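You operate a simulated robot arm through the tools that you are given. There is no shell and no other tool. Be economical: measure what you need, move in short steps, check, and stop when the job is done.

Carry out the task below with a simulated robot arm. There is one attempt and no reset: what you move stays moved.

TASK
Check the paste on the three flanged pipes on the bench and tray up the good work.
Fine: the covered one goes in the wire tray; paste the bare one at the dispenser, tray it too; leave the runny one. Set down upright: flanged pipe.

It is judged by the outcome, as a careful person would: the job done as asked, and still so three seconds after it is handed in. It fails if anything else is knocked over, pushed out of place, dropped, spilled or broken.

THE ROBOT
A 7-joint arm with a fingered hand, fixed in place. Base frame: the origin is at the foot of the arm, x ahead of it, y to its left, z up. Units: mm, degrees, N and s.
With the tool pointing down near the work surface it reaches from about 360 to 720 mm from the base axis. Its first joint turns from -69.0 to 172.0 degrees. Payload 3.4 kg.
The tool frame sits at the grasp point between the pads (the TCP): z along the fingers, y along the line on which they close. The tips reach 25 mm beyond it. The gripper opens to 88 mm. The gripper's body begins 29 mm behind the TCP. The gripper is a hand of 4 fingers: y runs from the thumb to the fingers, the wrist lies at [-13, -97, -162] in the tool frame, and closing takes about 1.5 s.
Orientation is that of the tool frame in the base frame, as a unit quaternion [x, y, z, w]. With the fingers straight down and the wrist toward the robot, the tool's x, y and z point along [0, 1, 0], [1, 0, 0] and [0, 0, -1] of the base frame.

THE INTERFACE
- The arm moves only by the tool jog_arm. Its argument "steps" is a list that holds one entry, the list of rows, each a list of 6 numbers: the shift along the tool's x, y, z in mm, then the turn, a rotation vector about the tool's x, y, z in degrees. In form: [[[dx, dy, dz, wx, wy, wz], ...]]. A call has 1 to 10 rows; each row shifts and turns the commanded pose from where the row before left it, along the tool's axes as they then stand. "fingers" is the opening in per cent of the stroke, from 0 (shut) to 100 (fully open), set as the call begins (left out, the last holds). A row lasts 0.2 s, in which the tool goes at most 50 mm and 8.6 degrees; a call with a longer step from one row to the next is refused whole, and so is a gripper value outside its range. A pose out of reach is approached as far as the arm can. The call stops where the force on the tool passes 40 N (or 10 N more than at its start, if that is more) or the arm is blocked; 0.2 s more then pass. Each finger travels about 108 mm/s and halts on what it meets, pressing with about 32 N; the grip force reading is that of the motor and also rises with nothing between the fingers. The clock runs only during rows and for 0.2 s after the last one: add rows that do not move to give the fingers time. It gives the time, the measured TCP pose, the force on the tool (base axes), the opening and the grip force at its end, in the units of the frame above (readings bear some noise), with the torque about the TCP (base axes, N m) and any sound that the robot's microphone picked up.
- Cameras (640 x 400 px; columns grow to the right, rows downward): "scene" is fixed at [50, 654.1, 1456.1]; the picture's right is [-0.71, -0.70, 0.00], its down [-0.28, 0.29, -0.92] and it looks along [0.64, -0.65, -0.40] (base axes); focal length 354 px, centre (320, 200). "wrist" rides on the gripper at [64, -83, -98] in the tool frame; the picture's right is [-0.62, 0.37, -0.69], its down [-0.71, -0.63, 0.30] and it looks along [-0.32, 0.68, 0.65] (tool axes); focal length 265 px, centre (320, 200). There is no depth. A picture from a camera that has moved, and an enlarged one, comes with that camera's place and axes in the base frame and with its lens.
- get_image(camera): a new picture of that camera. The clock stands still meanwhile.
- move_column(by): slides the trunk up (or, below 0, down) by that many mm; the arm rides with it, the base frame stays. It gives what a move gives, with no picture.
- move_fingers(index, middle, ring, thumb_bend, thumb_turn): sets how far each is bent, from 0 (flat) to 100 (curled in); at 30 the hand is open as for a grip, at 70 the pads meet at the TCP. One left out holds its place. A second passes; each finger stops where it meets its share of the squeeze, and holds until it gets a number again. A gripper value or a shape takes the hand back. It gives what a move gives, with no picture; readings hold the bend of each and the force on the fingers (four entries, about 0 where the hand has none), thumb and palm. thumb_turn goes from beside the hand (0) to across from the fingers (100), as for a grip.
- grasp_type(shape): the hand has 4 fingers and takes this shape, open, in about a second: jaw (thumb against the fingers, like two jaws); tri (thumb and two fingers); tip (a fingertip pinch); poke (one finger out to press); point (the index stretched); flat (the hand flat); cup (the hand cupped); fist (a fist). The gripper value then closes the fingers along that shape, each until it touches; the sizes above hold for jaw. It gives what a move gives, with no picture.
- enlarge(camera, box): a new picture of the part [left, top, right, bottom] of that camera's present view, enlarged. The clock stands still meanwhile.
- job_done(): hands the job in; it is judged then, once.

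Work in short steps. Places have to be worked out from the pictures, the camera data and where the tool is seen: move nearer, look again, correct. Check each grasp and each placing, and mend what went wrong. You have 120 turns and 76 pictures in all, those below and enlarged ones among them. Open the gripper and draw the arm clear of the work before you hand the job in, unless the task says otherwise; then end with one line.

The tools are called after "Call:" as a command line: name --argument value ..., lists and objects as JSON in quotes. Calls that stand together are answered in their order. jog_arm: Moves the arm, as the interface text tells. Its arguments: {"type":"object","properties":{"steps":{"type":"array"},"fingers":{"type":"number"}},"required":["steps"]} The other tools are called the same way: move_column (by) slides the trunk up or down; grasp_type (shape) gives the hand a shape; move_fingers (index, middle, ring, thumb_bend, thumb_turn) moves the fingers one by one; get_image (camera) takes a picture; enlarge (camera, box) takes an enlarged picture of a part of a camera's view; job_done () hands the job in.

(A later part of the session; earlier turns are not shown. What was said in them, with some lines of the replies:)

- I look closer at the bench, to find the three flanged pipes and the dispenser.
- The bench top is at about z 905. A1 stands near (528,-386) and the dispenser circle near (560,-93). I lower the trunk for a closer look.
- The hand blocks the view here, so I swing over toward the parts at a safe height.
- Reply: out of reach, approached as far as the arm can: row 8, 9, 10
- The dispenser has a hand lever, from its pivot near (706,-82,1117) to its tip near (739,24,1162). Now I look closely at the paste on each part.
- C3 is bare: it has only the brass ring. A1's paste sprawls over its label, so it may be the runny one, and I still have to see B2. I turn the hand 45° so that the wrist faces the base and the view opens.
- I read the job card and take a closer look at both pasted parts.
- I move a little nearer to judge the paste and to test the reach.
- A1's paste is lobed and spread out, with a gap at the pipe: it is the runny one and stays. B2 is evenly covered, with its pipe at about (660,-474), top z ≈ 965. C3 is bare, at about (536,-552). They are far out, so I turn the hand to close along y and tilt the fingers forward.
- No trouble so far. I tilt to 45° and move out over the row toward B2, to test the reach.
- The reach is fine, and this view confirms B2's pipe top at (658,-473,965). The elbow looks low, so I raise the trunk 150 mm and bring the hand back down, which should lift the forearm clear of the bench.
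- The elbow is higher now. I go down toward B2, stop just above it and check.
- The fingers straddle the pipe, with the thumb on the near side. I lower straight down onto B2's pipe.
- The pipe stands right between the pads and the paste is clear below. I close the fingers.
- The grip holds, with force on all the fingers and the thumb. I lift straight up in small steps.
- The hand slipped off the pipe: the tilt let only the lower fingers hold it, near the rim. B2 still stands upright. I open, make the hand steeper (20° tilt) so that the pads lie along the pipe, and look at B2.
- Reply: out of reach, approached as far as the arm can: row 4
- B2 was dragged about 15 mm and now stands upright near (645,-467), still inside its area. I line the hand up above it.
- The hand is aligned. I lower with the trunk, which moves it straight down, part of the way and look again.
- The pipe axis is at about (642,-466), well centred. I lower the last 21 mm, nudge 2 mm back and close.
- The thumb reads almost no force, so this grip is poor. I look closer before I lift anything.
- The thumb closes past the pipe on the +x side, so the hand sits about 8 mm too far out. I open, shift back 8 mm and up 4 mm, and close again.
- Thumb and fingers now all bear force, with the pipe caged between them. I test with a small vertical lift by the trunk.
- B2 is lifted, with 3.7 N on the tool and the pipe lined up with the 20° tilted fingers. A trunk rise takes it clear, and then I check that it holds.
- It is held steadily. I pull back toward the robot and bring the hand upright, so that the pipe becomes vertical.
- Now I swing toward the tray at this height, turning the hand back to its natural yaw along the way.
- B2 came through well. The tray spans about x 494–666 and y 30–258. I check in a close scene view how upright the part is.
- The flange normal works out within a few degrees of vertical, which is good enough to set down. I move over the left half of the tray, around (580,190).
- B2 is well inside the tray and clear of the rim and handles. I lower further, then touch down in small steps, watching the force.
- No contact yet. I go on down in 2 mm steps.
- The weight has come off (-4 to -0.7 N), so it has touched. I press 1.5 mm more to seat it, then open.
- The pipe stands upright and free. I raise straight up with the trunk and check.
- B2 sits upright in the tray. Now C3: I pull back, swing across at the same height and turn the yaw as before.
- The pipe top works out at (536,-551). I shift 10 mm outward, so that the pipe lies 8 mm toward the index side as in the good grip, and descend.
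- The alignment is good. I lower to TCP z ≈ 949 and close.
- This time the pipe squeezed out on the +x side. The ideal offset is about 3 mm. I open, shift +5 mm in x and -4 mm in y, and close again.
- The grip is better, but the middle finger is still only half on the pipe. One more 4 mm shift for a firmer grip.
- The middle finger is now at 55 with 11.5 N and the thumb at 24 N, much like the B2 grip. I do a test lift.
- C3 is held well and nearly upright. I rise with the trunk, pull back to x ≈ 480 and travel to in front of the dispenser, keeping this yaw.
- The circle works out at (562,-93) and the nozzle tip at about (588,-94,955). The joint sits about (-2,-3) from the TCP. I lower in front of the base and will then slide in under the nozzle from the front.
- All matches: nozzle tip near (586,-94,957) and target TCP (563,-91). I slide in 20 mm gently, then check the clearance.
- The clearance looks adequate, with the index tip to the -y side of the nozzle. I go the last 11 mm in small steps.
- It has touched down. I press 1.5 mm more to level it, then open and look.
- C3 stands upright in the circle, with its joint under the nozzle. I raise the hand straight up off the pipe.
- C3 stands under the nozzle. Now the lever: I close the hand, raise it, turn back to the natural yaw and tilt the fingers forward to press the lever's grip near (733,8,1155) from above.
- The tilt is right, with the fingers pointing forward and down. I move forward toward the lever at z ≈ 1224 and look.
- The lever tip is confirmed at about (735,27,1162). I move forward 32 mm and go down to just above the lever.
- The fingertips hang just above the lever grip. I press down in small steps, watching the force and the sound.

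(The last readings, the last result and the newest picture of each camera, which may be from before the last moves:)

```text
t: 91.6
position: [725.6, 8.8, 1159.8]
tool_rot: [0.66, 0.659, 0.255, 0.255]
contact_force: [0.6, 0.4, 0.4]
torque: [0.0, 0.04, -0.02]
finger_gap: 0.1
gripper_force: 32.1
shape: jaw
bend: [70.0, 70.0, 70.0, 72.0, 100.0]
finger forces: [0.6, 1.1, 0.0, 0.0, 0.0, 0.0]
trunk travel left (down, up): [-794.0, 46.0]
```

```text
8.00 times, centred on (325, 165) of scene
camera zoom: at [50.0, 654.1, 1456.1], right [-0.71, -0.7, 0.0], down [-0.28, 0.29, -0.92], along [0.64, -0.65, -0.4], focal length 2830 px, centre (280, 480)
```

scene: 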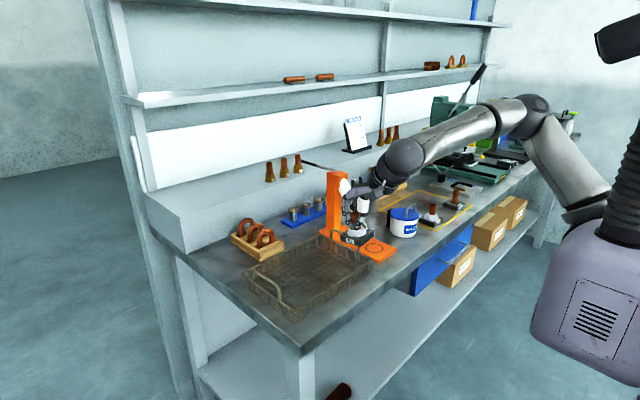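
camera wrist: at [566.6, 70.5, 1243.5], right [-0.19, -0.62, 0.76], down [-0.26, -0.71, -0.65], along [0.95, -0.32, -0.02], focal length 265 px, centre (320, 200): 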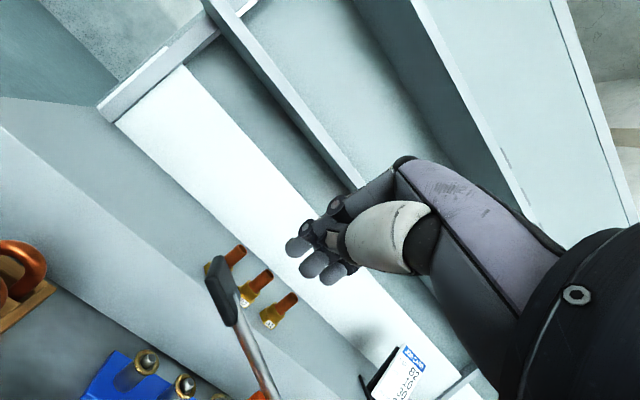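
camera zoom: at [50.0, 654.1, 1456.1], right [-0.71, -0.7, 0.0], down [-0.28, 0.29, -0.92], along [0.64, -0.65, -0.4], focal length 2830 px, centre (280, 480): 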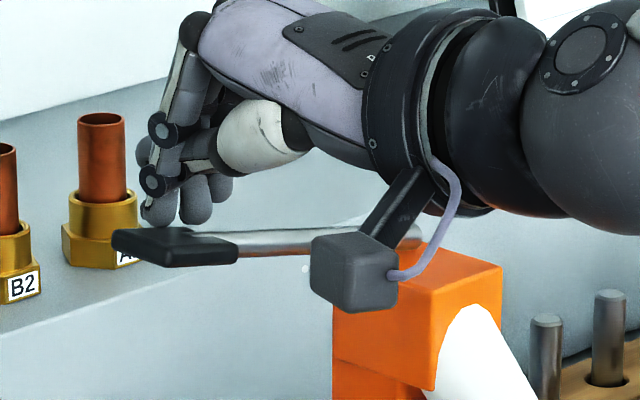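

The lever is moving down easily under the fingertips. I keep pressing.

Call:
jog_arm --steps '[[[0, -3.4, 3.7, 0, 0, 0], [0, -3.4, 3.7, 0, 0, 0], [0, -3.4, 3.7, 0, 0, 0], [0, -3.4, 3.7, 0, 0, 0], [0, -3.4, 3.7, 0, 0, 0]]]'

Call:
jog_arm --steps '[[[0, -3.4, 3.7, 0, 0, 0], [0, -3.4, 3.7, 0, 0, 0], [0, -3.4, 3.7, 0, 0, 0], [0, 0, 0, 0, 0, 0], [0, 0, 0, 0, 0, 0]]]'

Call:
enlarge --camera "scene" --box '[290, 140, 410, 260]'

```text
t: 92.8
position: [725.6, 7.6, 1136.2]
tool_rot: [0.659, 0.66, 0.255, 0.255]
contact_force: [0.9, 0.7, 2.1]
torque: [0.03, -0.04, 0.04]
finger_gap: 0.0
gripper_force: 31.8
shape: jaw
bend: [70.0, 70.0, 70.0, 72.0, 100.0]
finger forces: [1.2, 1.0, 0.1, 0.1, 0.0, 0.0]
trunk travel left (down, up): [-794.0, 46.0]
```

```text
t: 94.0
position: [722.0, 9.1, 1124.9]
tool_rot: [0.659, 0.658, 0.258, 0.257]
contact_force: [4.3, -1.7, 21.0]
torque: [0.01, -0.27, 0.02]
finger_gap: 0.0
gripper_force: 32.0
shape: jaw
bend: [70.0, 70.0, 70.0, 72.0, 100.0]
finger forces: [17.7, 5.0, 0.0, 0.0, 0.1, 0.1]
trunk travel left (down, up): [-794.0, 46.0]
```

```text
3.33 times, centred on (350, 200) of scene
camera zoom: at [50.0, 654.1, 1456.1], right [-0.71, -0.7, 0.0], down [-0.28, 0.29, -0.92], along [0.64, -0.65, -0.4], focal length 1179 px, centre (220, 200)
```

zoom: 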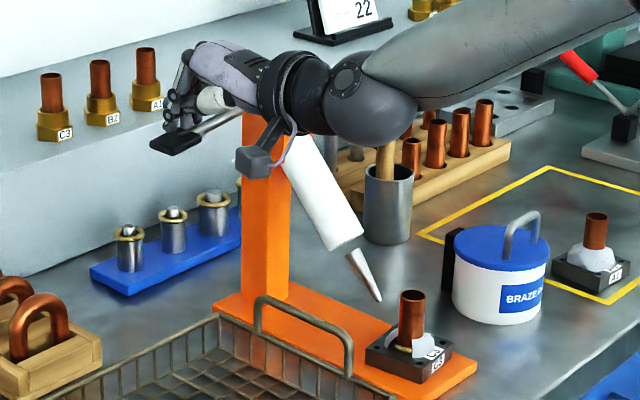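

The lever is at its stop and paste is appearing on C3. I hold a moment and look closely.

Call:
jog_arm --steps '[[[0, 0, 0, 0, 0, 0], [0, 0, 0, 0, 0, 0], [0, 0, 0, 0, 0, 0], [0, 0, 0, 0, 0, 0], [0, 0, 0, 0, 0, 0]]]'

Call:
enlarge --camera "scene" --box '[390, 220, 440, 265]'

```text
t: 95.2
position: [723.0, 9.0, 1124.2]
tool_rot: [0.659, 0.658, 0.258, 0.258]
contact_force: [4.5, -1.9, 20.9]
torque: [0.04, -0.31, 0.0]
finger_gap: 0.1
gripper_force: 31.7
shape: jaw
bend: [70.0, 70.0, 70.0, 72.0, 100.0]
finger forces: [18.6, 5.6, 0.0, 0.0, 0.1, 0.0]
trunk travel left (down, up): [-794.0, 46.0]
```

```text
8.89 times, centred on (415, 242) of scene
camera zoom: at [50.0, 654.1, 1456.1], right [-0.71, -0.7, 0.0], down [-0.28, 0.29, -0.92], along [0.64, -0.65, -0.4], focal length 3144 px, centre (-524, -178)
```

zoom: 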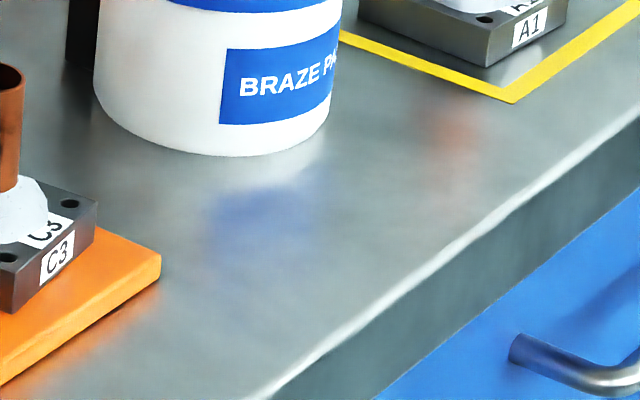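

Call:
enlarge --camera "scene" --box '[355, 220, 400, 258]'

```text
10.53 times, centred on (378, 239) of scene
camera zoom: at [50.0, 654.1, 1456.1], right [-0.71, -0.7, 0.0], down [-0.28, 0.29, -0.92], along [0.64, -0.65, -0.4], focal length 3723 px, centre (-285, -210)
```

zoom: 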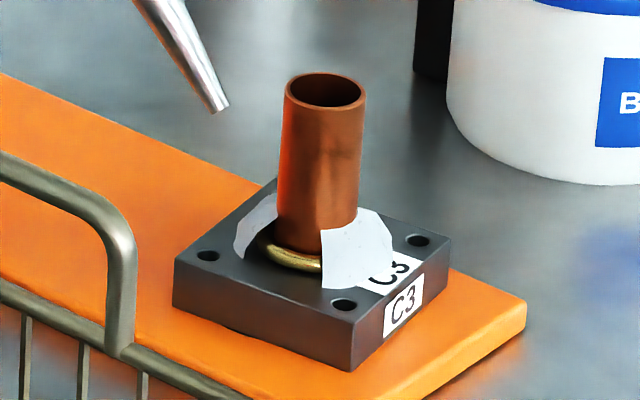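

The paste covers most of the ring, but a gap remains at the front. I hold the lever briefly longer to see whether the coverage grows.

Call:
jog_arm --steps '[[[0, 0, 0, 0, 0, 0], [0, 0, 0, 0, 0, 0], [0, 0, 0, 0, 0, 0]]]'

Call:
enlarge --camera "scene" --box '[355, 220, 400, 258]'

```text
t: 96.0
position: [720.9, 7.7, 1124.5]
tool_rot: [0.658, 0.658, 0.259, 0.258]
contact_force: [3.9, -2.4, 20.6]
torque: [0.03, -0.28, -0.01]
finger_gap: 0.0
gripper_force: 31.9
shape: jaw
bend: [70.0, 70.0, 70.0, 72.0, 100.0]
finger forces: [18.6, 5.7, 0.1, 0.0, 0.0, 0.0]
trunk travel left (down, up): [-794.0, 46.0]
```

```text
10.53 times, centred on (378, 239) of scene
camera zoom: at [50.0, 654.1, 1456.1], right [-0.71, -0.7, 0.0], down [-0.28, 0.29, -0.92], along [0.64, -0.65, -0.4], focal length 3723 px, centre (-285, -210)
```

zoom: 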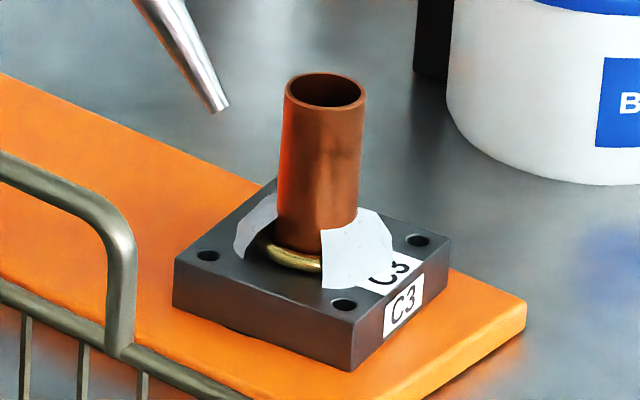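

Holding does not add any. I check that the lever is truly at its end by pressing 5 mm further.

Call:
jog_arm --steps '[[[0, -1.7, 1.8, 0, 0, 0], [0, -1.7, 1.8, 0, 0, 0], [0, 0, 0, 0, 0, 0]]]'

```text
t: 96.8
position: [720.3, 8.3, 1123.9]
tool_rot: [0.658, 0.656, 0.261, 0.261]
contact_force: [3.3, 0.1, 29.9]
torque: [0.1, -0.41, 0.04]
finger_gap: 0.2
gripper_force: 31.9
shape: jaw
bend: [70.0, 70.0, 70.0, 72.0, 100.0]
finger forces: [24.7, 6.2, 0.1, 0.0, 0.1, 0.1]
trunk travel left (down, up): [-794.0, 46.0]
```

The lever is at its stop, so one stroke gives about three quarters of a ring. I release the lever fully and give a second stroke, pausing partway.

Call:
jog_arm --steps '[[[0, 10, -11, 0, 0, 0], [0, 10, -11, 0, 0, 0], [0, 10, -11, 0, 0, 0], [0, 10, -11, 0, 0, 0], [0, 0, 0, 0, 0, 0], [0, 0, 0, 0, 0, 0]]]'

Call:
enlarge --camera "scene" --box '[290, 130, 410, 260]'

```text
t: 98.2
position: [726.7, 9.4, 1173.9]
tool_rot: [0.658, 0.66, 0.257, 0.255]
contact_force: [0.3, 1.1, 1.0]
torque: [0.0, 0.02, 0.03]
finger_gap: 0.0
gripper_force: 32.4
shape: jaw
bend: [70.0, 70.0, 70.0, 72.0, 100.0]
finger forces: [0.7, 0.1, 0.1, 0.1, 0.0, 0.0]
trunk travel left (down, up): [-794.0, 46.0]
```

```text
3.08 times, centred on (350, 195) of scene
camera zoom: at [50.0, 654.1, 1456.1], right [-0.71, -0.7, 0.0], down [-0.28, 0.29, -0.92], along [0.64, -0.65, -0.4], focal length 1088 px, centre (228, 215)
```

zoom: 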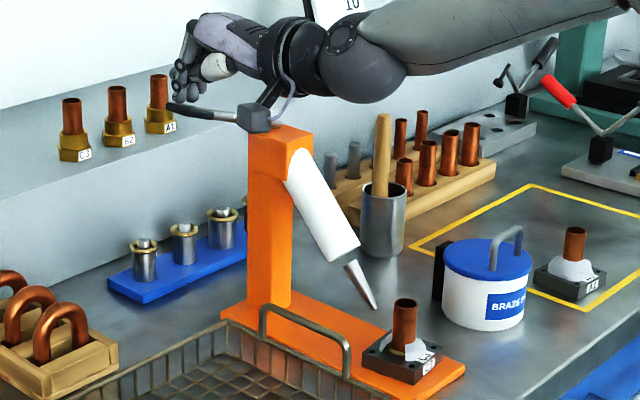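

The lever springs back up. I let it return fully, then make the second stroke to the stop.

Call:
jog_arm --steps '[[[0, 8.5, -9, 0, 0, 0], [0, 0, 0, 0, 0, 0], [0, 0, 0, 0, 0, 0], [0, -6.8, 7.3, 0, 0, 0], [0, -6.8, 7.3, 0, 0, 0], [0, -6.8, 7.3, 0, 0, 0], [0, -6.8, 7.3, 0, 0, 0], [0, -6.8, 7.3, 0, 0, 0]]]'

Call:
jog_arm --steps '[[[0, -3.4, 3.7, 0, 0, 0], [0, -3.4, 3.7, 0, 0, 0], [0, -3.0, 3.2, 0, 0, 0], [0, 0, 0, 0, 0, 0], [0, 0, 0, 0, 0, 0]]]'

Call:
enlarge --camera "scene" --box '[355, 220, 400, 258]'

```text
t: 100.0
position: [724.5, 9.1, 1137.4]
tool_rot: [0.659, 0.66, 0.255, 0.255]
contact_force: [0.2, 0.6, 1.0]
torque: [-0.01, 0.0, 0.01]
finger_gap: 0.0
gripper_force: 31.8
shape: jaw
bend: [70.0, 70.0, 70.0, 72.0, 100.0]
finger forces: [1.0, 0.6, 0.0, 0.1, 0.0, 0.0]
trunk travel left (down, up): [-794.0, 46.0]
```

```text
t: 101.2
position: [722.1, 8.3, 1125.3]
tool_rot: [0.658, 0.658, 0.258, 0.258]
contact_force: [1.0, 0.3, 19.4]
torque: [0.07, -0.24, 0.04]
finger_gap: 0.0
gripper_force: 32.0
shape: jaw
bend: [70.0, 70.0, 70.0, 72.0, 100.0]
finger forces: [17.6, 3.1, 0.0, 0.1, 0.0, 0.0]
trunk travel left (down, up): [-794.0, 46.0]
```

```text
10.53 times, centred on (378, 239) of scene
camera zoom: at [50.0, 654.1, 1456.1], right [-0.71, -0.7, 0.0], down [-0.28, 0.29, -0.92], along [0.64, -0.65, -0.4], focal length 3723 px, centre (-285, -210)
```

zoom: 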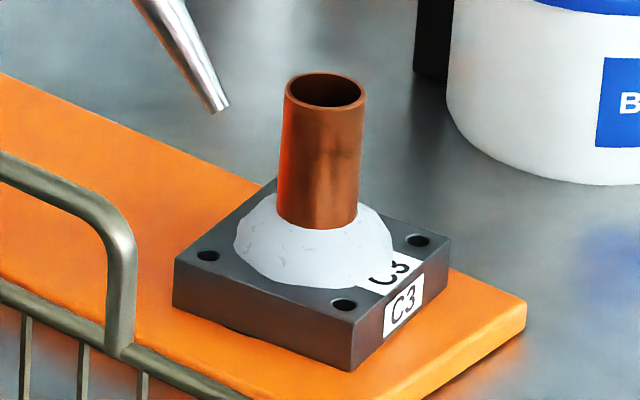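

C3's joint is now evenly covered, like B2's. I release the lever, back away and return the hand to the grasp orientation.

Call:
jog_arm --steps '[[[0, 14, -15, 0, 0, 0], [0, 14, -15, 0, 0, 0], [0, 14, -15, 0, 0, 0], [0, 14, -15, 0, 0, 0], [0, -29, -26.6, 0, 0, 0], [0, -29, -26.6, 0, 0, 0], [0, -29, -26.6, 0, 0, 0], [0, -29, -26.6, 0, 0, 0], [0, -29, -26.6, 0, 0, 0], [0, -29, -26.6, 0, 0, 0]]]'

Call:
jog_arm --steps '[[[0, -20, -18.5, 0, 0, 0], [0, 0, 0, 8.5, 0, 0], [0, 0, 0, 8.5, 0, 0], [0, 0, 0, 8.5, 0, 0], [0, 0, 0, 8.5, 0, 0], [0, 0, 0, 8.5, 0, 0], [-8.3, 0, 0, 0, 0, 7.5], [-8.2, 1.1, 0, 0, 0, 7.5], [-8, 2.1, 0, 0, 0, 7.5], [-7.7, 3.2, 0, 0, 0, 7.5]]]' --fingers 100

Call:
jog_arm --steps '[[[-7.2, 4.2, 0, 0, 0, 7.5], [-6.6, 5, 0, 0, 0, 7.5], [-5.9, 5.9, 0, 0, 0, 7.5], [-5, 6.6, 0, 0, 0, 7.5], [-4.2, 7.2, 0, 0, 0, 7.5], [-3.2, 7.7, 0, 0, 0, 7.5], [-2.1, 8, 0, 0, 0, 7.5], [-1.1, 8.2, 0, 0, 0, 7.5], [0, 0, 0, 0, 0, 0]]]'

```text
t: 103.4
position: [488.9, 8.8, 1207.6]
tool_rot: [0.658, 0.66, 0.257, 0.256]
contact_force: [-0.7, 0.3, 0.1]
torque: [-0.02, -0.02, 0.02]
finger_gap: 0.0
gripper_force: 32.1
shape: jaw
bend: [70.0, 70.0, 70.0, 72.0, 100.0]
finger forces: [0.0, 0.0, 0.0, 0.1, 0.0, 0.0]
trunk travel left (down, up): [-794.0, 46.0]
```

```text
t: 105.6
position: [461.7, -25.4, 1205.4]
tool_rot: [0.867, 0.499, -0.001, 0.0]
contact_force: [-0.1, -0.5, -0.5]
torque: [-0.01, 0.03, -0.03]
finger_gap: 87.6
gripper_force: 0.0
shape: jaw
bend: [30.0, 30.0, 30.0, 30.0, 98.0]
finger forces: [0.0, 0.0, 0.0, 0.0, 0.0, 0.0]
trunk travel left (down, up): [-794.0, 46.0]
```

```text
t: 107.6
position: [461.5, -90.7, 1205.7]
tool_rot: [1.0, -0.001, -0.001, 0.0]
contact_force: [1.0, -0.2, -0.1]
torque: [0.0, 0.01, 0.02]
finger_gap: 87.4
gripper_force: 0.1
shape: jaw
bend: [30.0, 30.0, 30.0, 30.0, 98.0]
finger forces: [0.1, 0.0, 0.1, 0.1, 0.1, 0.1]
trunk travel left (down, up): [-794.0, 46.0]
```

I reverse the earlier retreat path: down to z ≈ 1016 in front, then in over the pipe, and take a picture.

Call:
move_column --by -190

Call:
jog_arm --steps '[[[30, 1, 0, 0, 0, 0], [30, 1, 0, 0, 0, 0], [25, 1, 0, 0, 0, 0], [12, 0, 0, 0, 0, 0], [0, 0, 0, 0, 0, 0]]]'

Call:
get_image --camera "wrist"

```text
t: 109.7
position: [461.9, -91.5, 1016.3]
tool_rot: [1.0, 0.0, -0.001, 0.0]
contact_force: [0.1, 0.2, -0.2]
torque: [0.01, 0.02, 0.01]
finger_gap: 87.7
gripper_force: 0.0
shape: jaw
bend: [30.0, 30.0, 30.0, 30.0, 98.0]
finger forces: [0.0, 0.0, 0.0, 0.0, 0.0, 0.0]
trunk travel left (down, up): [-604.0, 236.0]
```

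```text
t: 110.9
position: [557.9, -98.2, 1016.3]
tool_rot: [1.0, 0.001, -0.001, 0.0]
contact_force: [-0.1, 0.7, -0.5]
torque: [-0.02, -0.02, -0.02]
finger_gap: 87.7
gripper_force: 0.1
shape: jaw
bend: [30.0, 30.0, 30.0, 30.0, 98.0]
finger forces: [0.0, 0.0, 0.1, 0.0, 0.1, 0.1]
trunk travel left (down, up): [-604.0, 236.0]
```

```text
5 pictures are left
camera wrist: at [623.4, -13.9, 1115.3], right [-0.62, -0.37, 0.69], down [-0.72, 0.63, -0.3], along [-0.33, -0.68, -0.65], focal length 265 px, centre (320, 200)
```

wrist: 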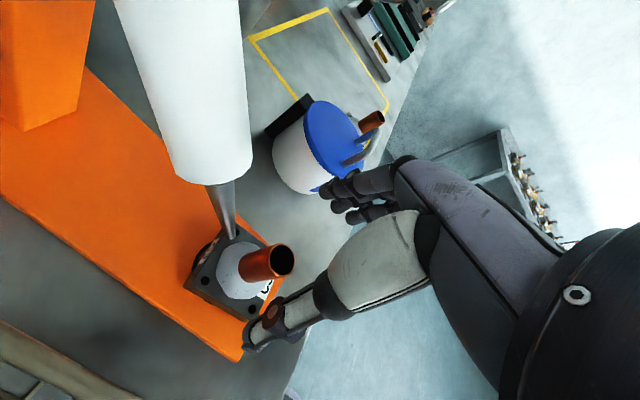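

The pipe rim works out at about x 554–556, y ≈ -97, so I shift 2 mm back and lower to TCP z ≈ 965, gripping above the paste.

Call:
jog_arm --steps '[[[-2, 0, 0, 0, 0, 0], [0, 0, 0, 0, 0, 0]]]'

Call:
move_column --by -51

Call:
jog_arm --steps '[[[0, 0, 0, 0, 0, 0], [0, 0, 0, 0, 0, 0], [0, 0, 0, 0, 0, 0], [0, 0, 0, 0, 0, 0], [0, 0, 0, 0, 0, 0], [0, 0, 0, 0, 0, 0], [0, 0, 0, 0, 0, 0], [0, 0, 0, 0, 0, 0], [0, 0, 0, 0, 0, 0]]]' --fingers 0

```text
t: 111.5
position: [555.4, -97.3, 1016.6]
tool_rot: [1.0, 0.0, -0.001, 0.0]
contact_force: [0.2, -0.7, 0.4]
torque: [0.0, 0.05, 0.01]
finger_gap: 87.8
gripper_force: 0.0
shape: jaw
bend: [30.0, 30.0, 30.0, 30.0, 98.0]
finger forces: [0.0, 0.0, 0.0, 0.1, 0.0, 0.0]
trunk travel left (down, up): [-604.0, 236.0]
```

```text
t: 112.4
position: [556.5, -98.1, 966.1]
tool_rot: [1.0, -0.001, 0.0, 0.0]
contact_force: [-0.1, 0.3, -0.3]
torque: [-0.02, 0.01, 0.0]
finger_gap: 87.5
gripper_force: 0.1
shape: jaw
bend: [30.0, 30.0, 30.0, 30.0, 98.0]
finger forces: [0.0, 0.0, 0.0, 0.0, 0.0, 0.1]
trunk travel left (down, up): [-553.0, 287.0]
```

```text
t: 114.4
position: [557.4, -96.2, 965.6]
tool_rot: [1.0, 0.0, -0.001, 0.001]
contact_force: [0.8, 1.3, -0.2]
torque: [-0.02, -0.02, 0.0]
finger_gap: 14.6
gripper_force: 31.9
shape: jaw
bend: [73.0, 59.0, 67.0, 75.0, 100.0]
finger forces: [15.4, 11.2, 0.1, 0.0, 27.2, 0.1]
trunk travel left (down, up): [-553.0, 287.0]
```

The grip readings match the earlier good grip. I lift just 8 mm and check that the weight is carried.

Call:
move_column --by 8

Call:
enlarge --camera "scene" --box '[340, 200, 410, 260]'

```text
t: 115.0
position: [556.8, -98.0, 972.6]
tool_rot: [1.0, 0.0, -0.002, 0.0]
contact_force: [1.0, 0.1, -3.7]
torque: [0.02, -0.02, 0.01]
finger_gap: 14.3
gripper_force: 31.6
shape: jaw
bend: [73.0, 59.0, 67.0, 75.0, 100.0]
finger forces: [16.0, 11.0, 0.1, 0.0, 27.0, 0.0]
trunk travel left (down, up): [-561.0, 279.0]
```

```text
6.67 times, centred on (375, 230) of scene
camera zoom: at [50.0, 654.1, 1456.1], right [-0.71, -0.7, 0.0], down [-0.28, 0.29, -0.92], along [0.64, -0.65, -0.4], focal length 2358 px, centre (-47, 0)
```

zoom: 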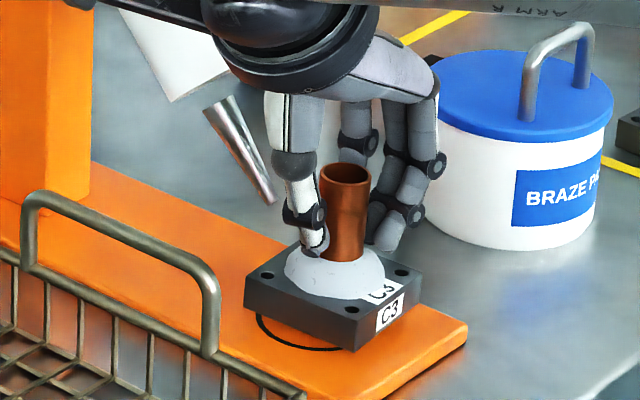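

C3 hangs upright and the paste is intact. I draw it straight back from under the nozzle, then raise it.

Call:
jog_arm --steps '[[[-6, 0, 0, 0, 0, 0], [-10, 0, 0, 0, 0, 0], [-16, 0, 0, 0, 0, 0], [-20, 0, 0, 0, 0, 0], [-20, 0, 0, 0, 0, 0], [-12, 0, 0, 0, 0, 0], [0, 0, 0, 0, 0, 0]]]'

Call:
move_column --by 128

Call:
jog_arm --steps '[[[0, -16.4, 0, 0, 0, -7.5], [2.1, -16.3, 0, 0, 0, -7.5], [4.2, -15.8, 0, 0, 0, -7.5], [6.3, -15.2, 0, 0, 0, -7.5], [8.2, -14.2, 0, 0, 0, -7.5], [10, -13, 0, 0, 0, -7.5], [11.6, -11.6, 0, 0, 0, -7.5], [13, -10, 0, 0, 0, -7.5], [14.2, -8.2, 0, 0, 0, -7.5], [15.2, -6.3, 0, 0, 0, -7.5]]]'

Call:
jog_arm --steps '[[[15.8, -4.2, 0, 0, 0, -7.5], [16.3, -2.1, 0, 0, 0, -7.5], [0, 0, 0, 0, 0, 0], [0, 0, 0, 0, 0, 0]]]'

```text
t: 116.6
position: [474.0, -95.5, 972.2]
tool_rot: [1.0, 0.0, -0.002, -0.001]
contact_force: [-0.4, -0.4, -3.1]
torque: [0.01, 0.01, -0.02]
finger_gap: 14.3
gripper_force: 32.3
shape: jaw
bend: [73.0, 59.0, 67.0, 75.0, 100.0]
finger forces: [16.2, 11.2, 0.1, 0.1, 26.9, 0.0]
trunk travel left (down, up): [-561.0, 279.0]
```

```text
t: 118.2
position: [474.9, -96.4, 1099.7]
tool_rot: [1.0, 0.0, -0.002, 0.0]
contact_force: [-1.2, 0.3, -3.8]
torque: [-0.01, -0.01, 0.03]
finger_gap: 14.1
gripper_force: 31.6
shape: jaw
bend: [73.0, 59.0, 67.0, 75.0, 100.0]
finger forces: [16.2, 11.3, 0.0, 0.0, 27.0, 0.0]
trunk travel left (down, up): [-689.0, 151.0]
```

```text
t: 120.4
position: [474.7, 69.1, 1100.4]
tool_rot: [0.792, 0.61, -0.001, -0.001]
contact_force: [0.9, -0.4, -3.8]
torque: [0.0, 0.0, 0.01]
finger_gap: 14.1
gripper_force: 32.0
shape: jaw
bend: [73.0, 59.0, 67.0, 75.0, 100.0]
finger forces: [16.3, 11.5, 0.0, 0.0, 27.0, 0.0]
trunk travel left (down, up): [-689.0, 151.0]
```

```text
t: 121.4
position: [475.9, 99.2, 1101.2]
tool_rot: [0.707, 0.708, -0.001, -0.001]
contact_force: [0.4, 0.4, -4.7]
torque: [0.02, 0.02, -0.01]
finger_gap: 14.0
gripper_force: 32.2
shape: jaw
bend: [73.0, 59.0, 67.0, 75.0, 100.0]
finger forces: [16.4, 11.5, 0.1, 0.0, 26.9, 0.0]
trunk travel left (down, up): [-689.0, 151.0]
```

It is firmly held at the tray's height line. I move forward over the free half of the tray and lower partway, then check.

Call:
jog_arm --steps '[[[0, 26, 0, 0, 0, 0], [0, 26, 0, 0, 0, 0], [0, 26, 0, 0, 0, 0], [0, 24, 0, 0, 0, 0], [0, 0, 0, 0, 0, 0]]]'

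Call:
move_column --by -85

Call:
enlarge --camera "scene" --box '[235, 195, 385, 320]'

```text
t: 122.6
position: [574.5, 98.6, 1099.5]
tool_rot: [0.706, 0.708, -0.001, -0.001]
contact_force: [0.0, 0.5, -3.3]
torque: [0.01, 0.04, -0.05]
finger_gap: 14.3
gripper_force: 31.9
shape: jaw
bend: [73.0, 59.0, 67.0, 75.0, 100.0]
finger forces: [16.6, 11.9, 0.1, 0.0, 27.1, 0.0]
trunk travel left (down, up): [-689.0, 151.0]
```

```text
t: 123.8
position: [574.9, 100.0, 1014.3]
tool_rot: [0.707, 0.707, -0.002, -0.001]
contact_force: [0.4, 0.1, -3.9]
torque: [-0.01, -0.01, 0.0]
finger_gap: 14.1
gripper_force: 32.0
shape: jaw
bend: [73.0, 59.0, 67.0, 75.0, 100.0]
finger forces: [16.7, 12.0, 0.2, 0.1, 27.1, 0.0]
trunk travel left (down, up): [-604.0, 236.0]
```

```text
3.20 times, centred on (310, 258) of scene
camera zoom: at [50.0, 654.1, 1456.1], right [-0.71, -0.7, 0.0], down [-0.28, 0.29, -0.92], along [0.64, -0.65, -0.4], focal length 1132 px, centre (352, 16)
```

zoom: 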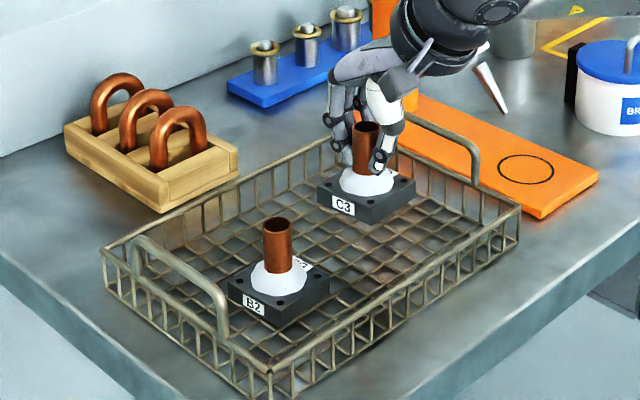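

There is clear space on all sides. I lower to near the floor, then touch down in small steps.

Call:
move_column --by -43

Call:
jog_arm --steps '[[[0, 0, 2, 0, 0, 0], [0, 0, 2, 0, 0, 0], [0, 0, 0, 0, 0, 0]]]'

Call:
jog_arm --steps '[[[0, 0, 2, 0, 0, 0], [0, 0, 2, 0, 0, 0], [0, 0, 0, 0, 0, 0]]]'

```text
t: 124.7
position: [575.2, 99.7, 971.9]
tool_rot: [0.707, 0.707, -0.001, -0.001]
contact_force: [0.3, 0.1, -4.3]
torque: [0.02, 0.0, 0.01]
finger_gap: 14.1
gripper_force: 32.1
shape: jaw
bend: [73.0, 59.0, 67.0, 75.0, 100.0]
finger forces: [16.6, 11.8, 0.0, 0.0, 27.0, 0.1]
trunk travel left (down, up): [-561.0, 279.0]
```

```text
t: 125.5
position: [575.7, 99.4, 967.3]
tool_rot: [0.707, 0.707, -0.001, -0.001]
contact_force: [-0.5, 0.7, -4.6]
torque: [-0.02, 0.02, -0.01]
finger_gap: 14.2
gripper_force: 32.2
shape: jaw
bend: [73.0, 59.0, 67.0, 75.0, 100.0]
finger forces: [16.6, 12.0, 0.0, 0.1, 27.1, 0.0]
trunk travel left (down, up): [-561.0, 279.0]
```

```text
t: 126.2
position: [574.8, 100.3, 962.2]
tool_rot: [0.708, 0.707, -0.001, -0.002]
contact_force: [0.2, 1.2, -2.9]
torque: [-0.01, 0.02, -0.01]
finger_gap: 14.1
gripper_force: 32.2
shape: jaw
bend: [73.0, 59.0, 67.0, 75.0, 100.0]
finger forces: [16.6, 11.9, 0.1, 0.0, 27.0, 0.0]
trunk travel left (down, up): [-561.0, 279.0]
```

The force is beginning to ease. Another 2–3 mm to seat it.

Call:
jog_arm --steps '[[[0, 0, 1.5, 0, 0, 0], [0, 0, 1, 0, 0, 0], [0, 0, 0, 0, 0, 0]]]'

```text
t: 127.0
position: [574.4, 99.4, 960.7]
tool_rot: [0.707, 0.708, 0.0, -0.001]
contact_force: [0.0, 0.5, -1.5]
torque: [-0.03, -0.03, 0.01]
finger_gap: 14.0
gripper_force: 31.9
shape: jaw
bend: [73.0, 59.0, 67.0, 75.0, 100.0]
finger forces: [16.7, 12.0, 0.0, 0.1, 27.5, 0.0]
trunk travel left (down, up): [-561.0, 279.0]
```

Call:
jog_arm --steps '[[[0, 0, 1.5, 0, 0, 0], [0, 0, 0, 0, 0, 0]]]'

```text
t: 127.7
position: [574.6, 98.7, 959.9]
tool_rot: [0.707, 0.707, -0.001, -0.001]
contact_force: [0.1, 0.1, 1.3]
torque: [-0.04, -0.12, 0.0]
finger_gap: 14.3
gripper_force: 31.5
shape: jaw
bend: [73.0, 59.0, 67.0, 75.0, 100.0]
finger forces: [16.2, 12.7, 0.1, 0.0, 28.1, 0.0]
trunk travel left (down, up): [-561.0, 279.0]
```

The part is seated, since the tray now carries the full weight. I open and raise straight up.

Call:
jog_arm --steps '[[[0, 0, 0, 0, 0, 0], [0, 0, 0, 0, 0, 0], [0, 0, 0, 0, 0, 0], [0, 0, 0, 0, 0, 0], [0, 0, 0, 0, 0, 0], [0, 0, 0, 0, 0, 0]]]' --fingers 100

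Call:
move_column --by 150

Call:
jog_arm --steps '[[[0, -35, 0, 0, 0, 0], [0, -35, 0, 0, 0, 0], [0, -35, 0, 0, 0, 0], [0, -35, 0, 0, 0, 0], [0, 0, 0, 0, 0, 0]]]'

Call:
get_image --camera "scene"

Call:
enlarge --camera "scene" --box '[235, 195, 385, 320]'

```text
t: 129.1
position: [574.3, 99.1, 960.4]
tool_rot: [0.707, 0.707, -0.001, 0.0]
contact_force: [-0.8, 0.3, 0.8]
torque: [0.0, -0.02, 0.02]
finger_gap: 87.5
gripper_force: 0.0
shape: jaw
bend: [30.0, 30.0, 30.0, 30.0, 98.0]
finger forces: [0.0, 0.0, 0.1, 0.1, 0.0, 0.0]
trunk travel left (down, up): [-561.0, 279.0]
```

```text
t: 130.8
position: [574.9, 99.8, 1109.1]
tool_rot: [0.707, 0.708, 0.0, 0.0]
contact_force: [-0.3, 0.2, 0.4]
torque: [0.0, -0.01, -0.02]
finger_gap: 87.9
gripper_force: 0.1
shape: jaw
bend: [30.0, 30.0, 30.0, 30.0, 98.0]
finger forces: [0.0, 0.1, 0.1, 0.1, 0.0, 0.0]
trunk travel left (down, up): [-711.0, 129.0]
```

```text
t: 132.0
position: [434.6, 98.8, 1110.3]
tool_rot: [0.708, 0.707, -0.001, 0.0]
contact_force: [-0.6, 1.0, 0.3]
torque: [0.02, 0.05, -0.02]
finger_gap: 87.9
gripper_force: 0.0
shape: jaw
bend: [30.0, 30.0, 30.0, 30.0, 98.0]
finger forces: [0.0, 0.0, 0.1, 0.0, 0.0, 0.0]
trunk travel left (down, up): [-711.0, 129.0]
```

```text
2 pictures are left
```

scene: 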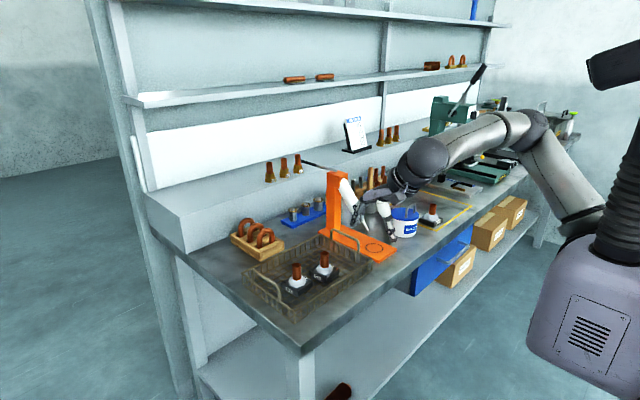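

```text
3.20 times, centred on (310, 258) of scene
camera zoom: at [50.0, 654.1, 1456.1], right [-0.71, -0.7, 0.0], down [-0.28, 0.29, -0.92], along [0.64, -0.65, -0.4], focal length 1132 px, centre (352, 16)
```

zoom: 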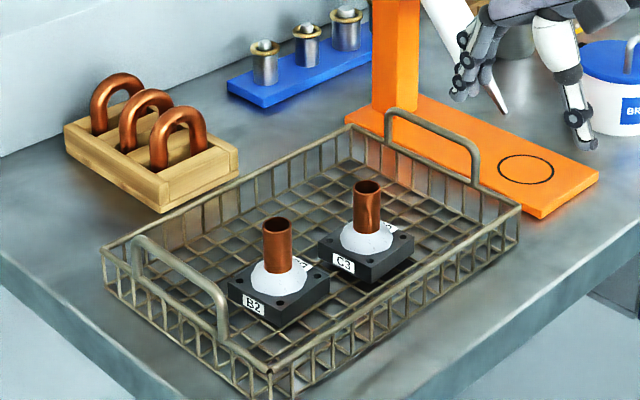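

Both parts are in the tray. I check with one close look whether C3 sits flat.

Call:
enlarge --camera "scene" --box '[285, 245, 340, 300]'

```text
7.27 times, centred on (312, 272) of scene
camera zoom: at [50.0, 654.1, 1456.1], right [-0.71, -0.7, 0.0], down [-0.28, 0.29, -0.92], along [0.64, -0.65, -0.4], focal length 2572 px, centre (374, -327)
```

zoom: 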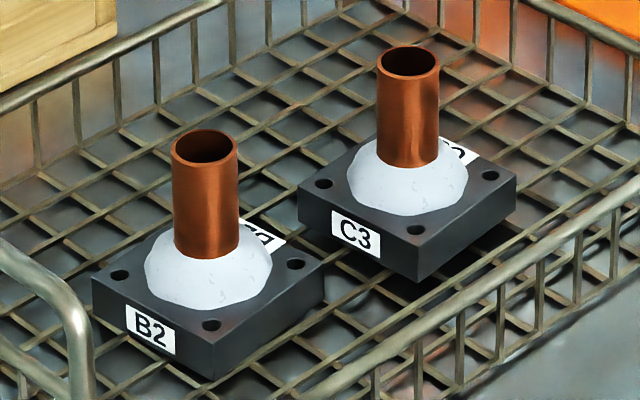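

Both parts stand flat and upright with their paste intact. A1 was left alone, and the hand is open and clear, so I hand the job in.

Call:
job_done

```text
The job is handed in.
```

B2, already covered, and C3, which I pasted at the dispenser with two lever strokes, are both upright in the wire tray, and the runny A1 was left in its place.
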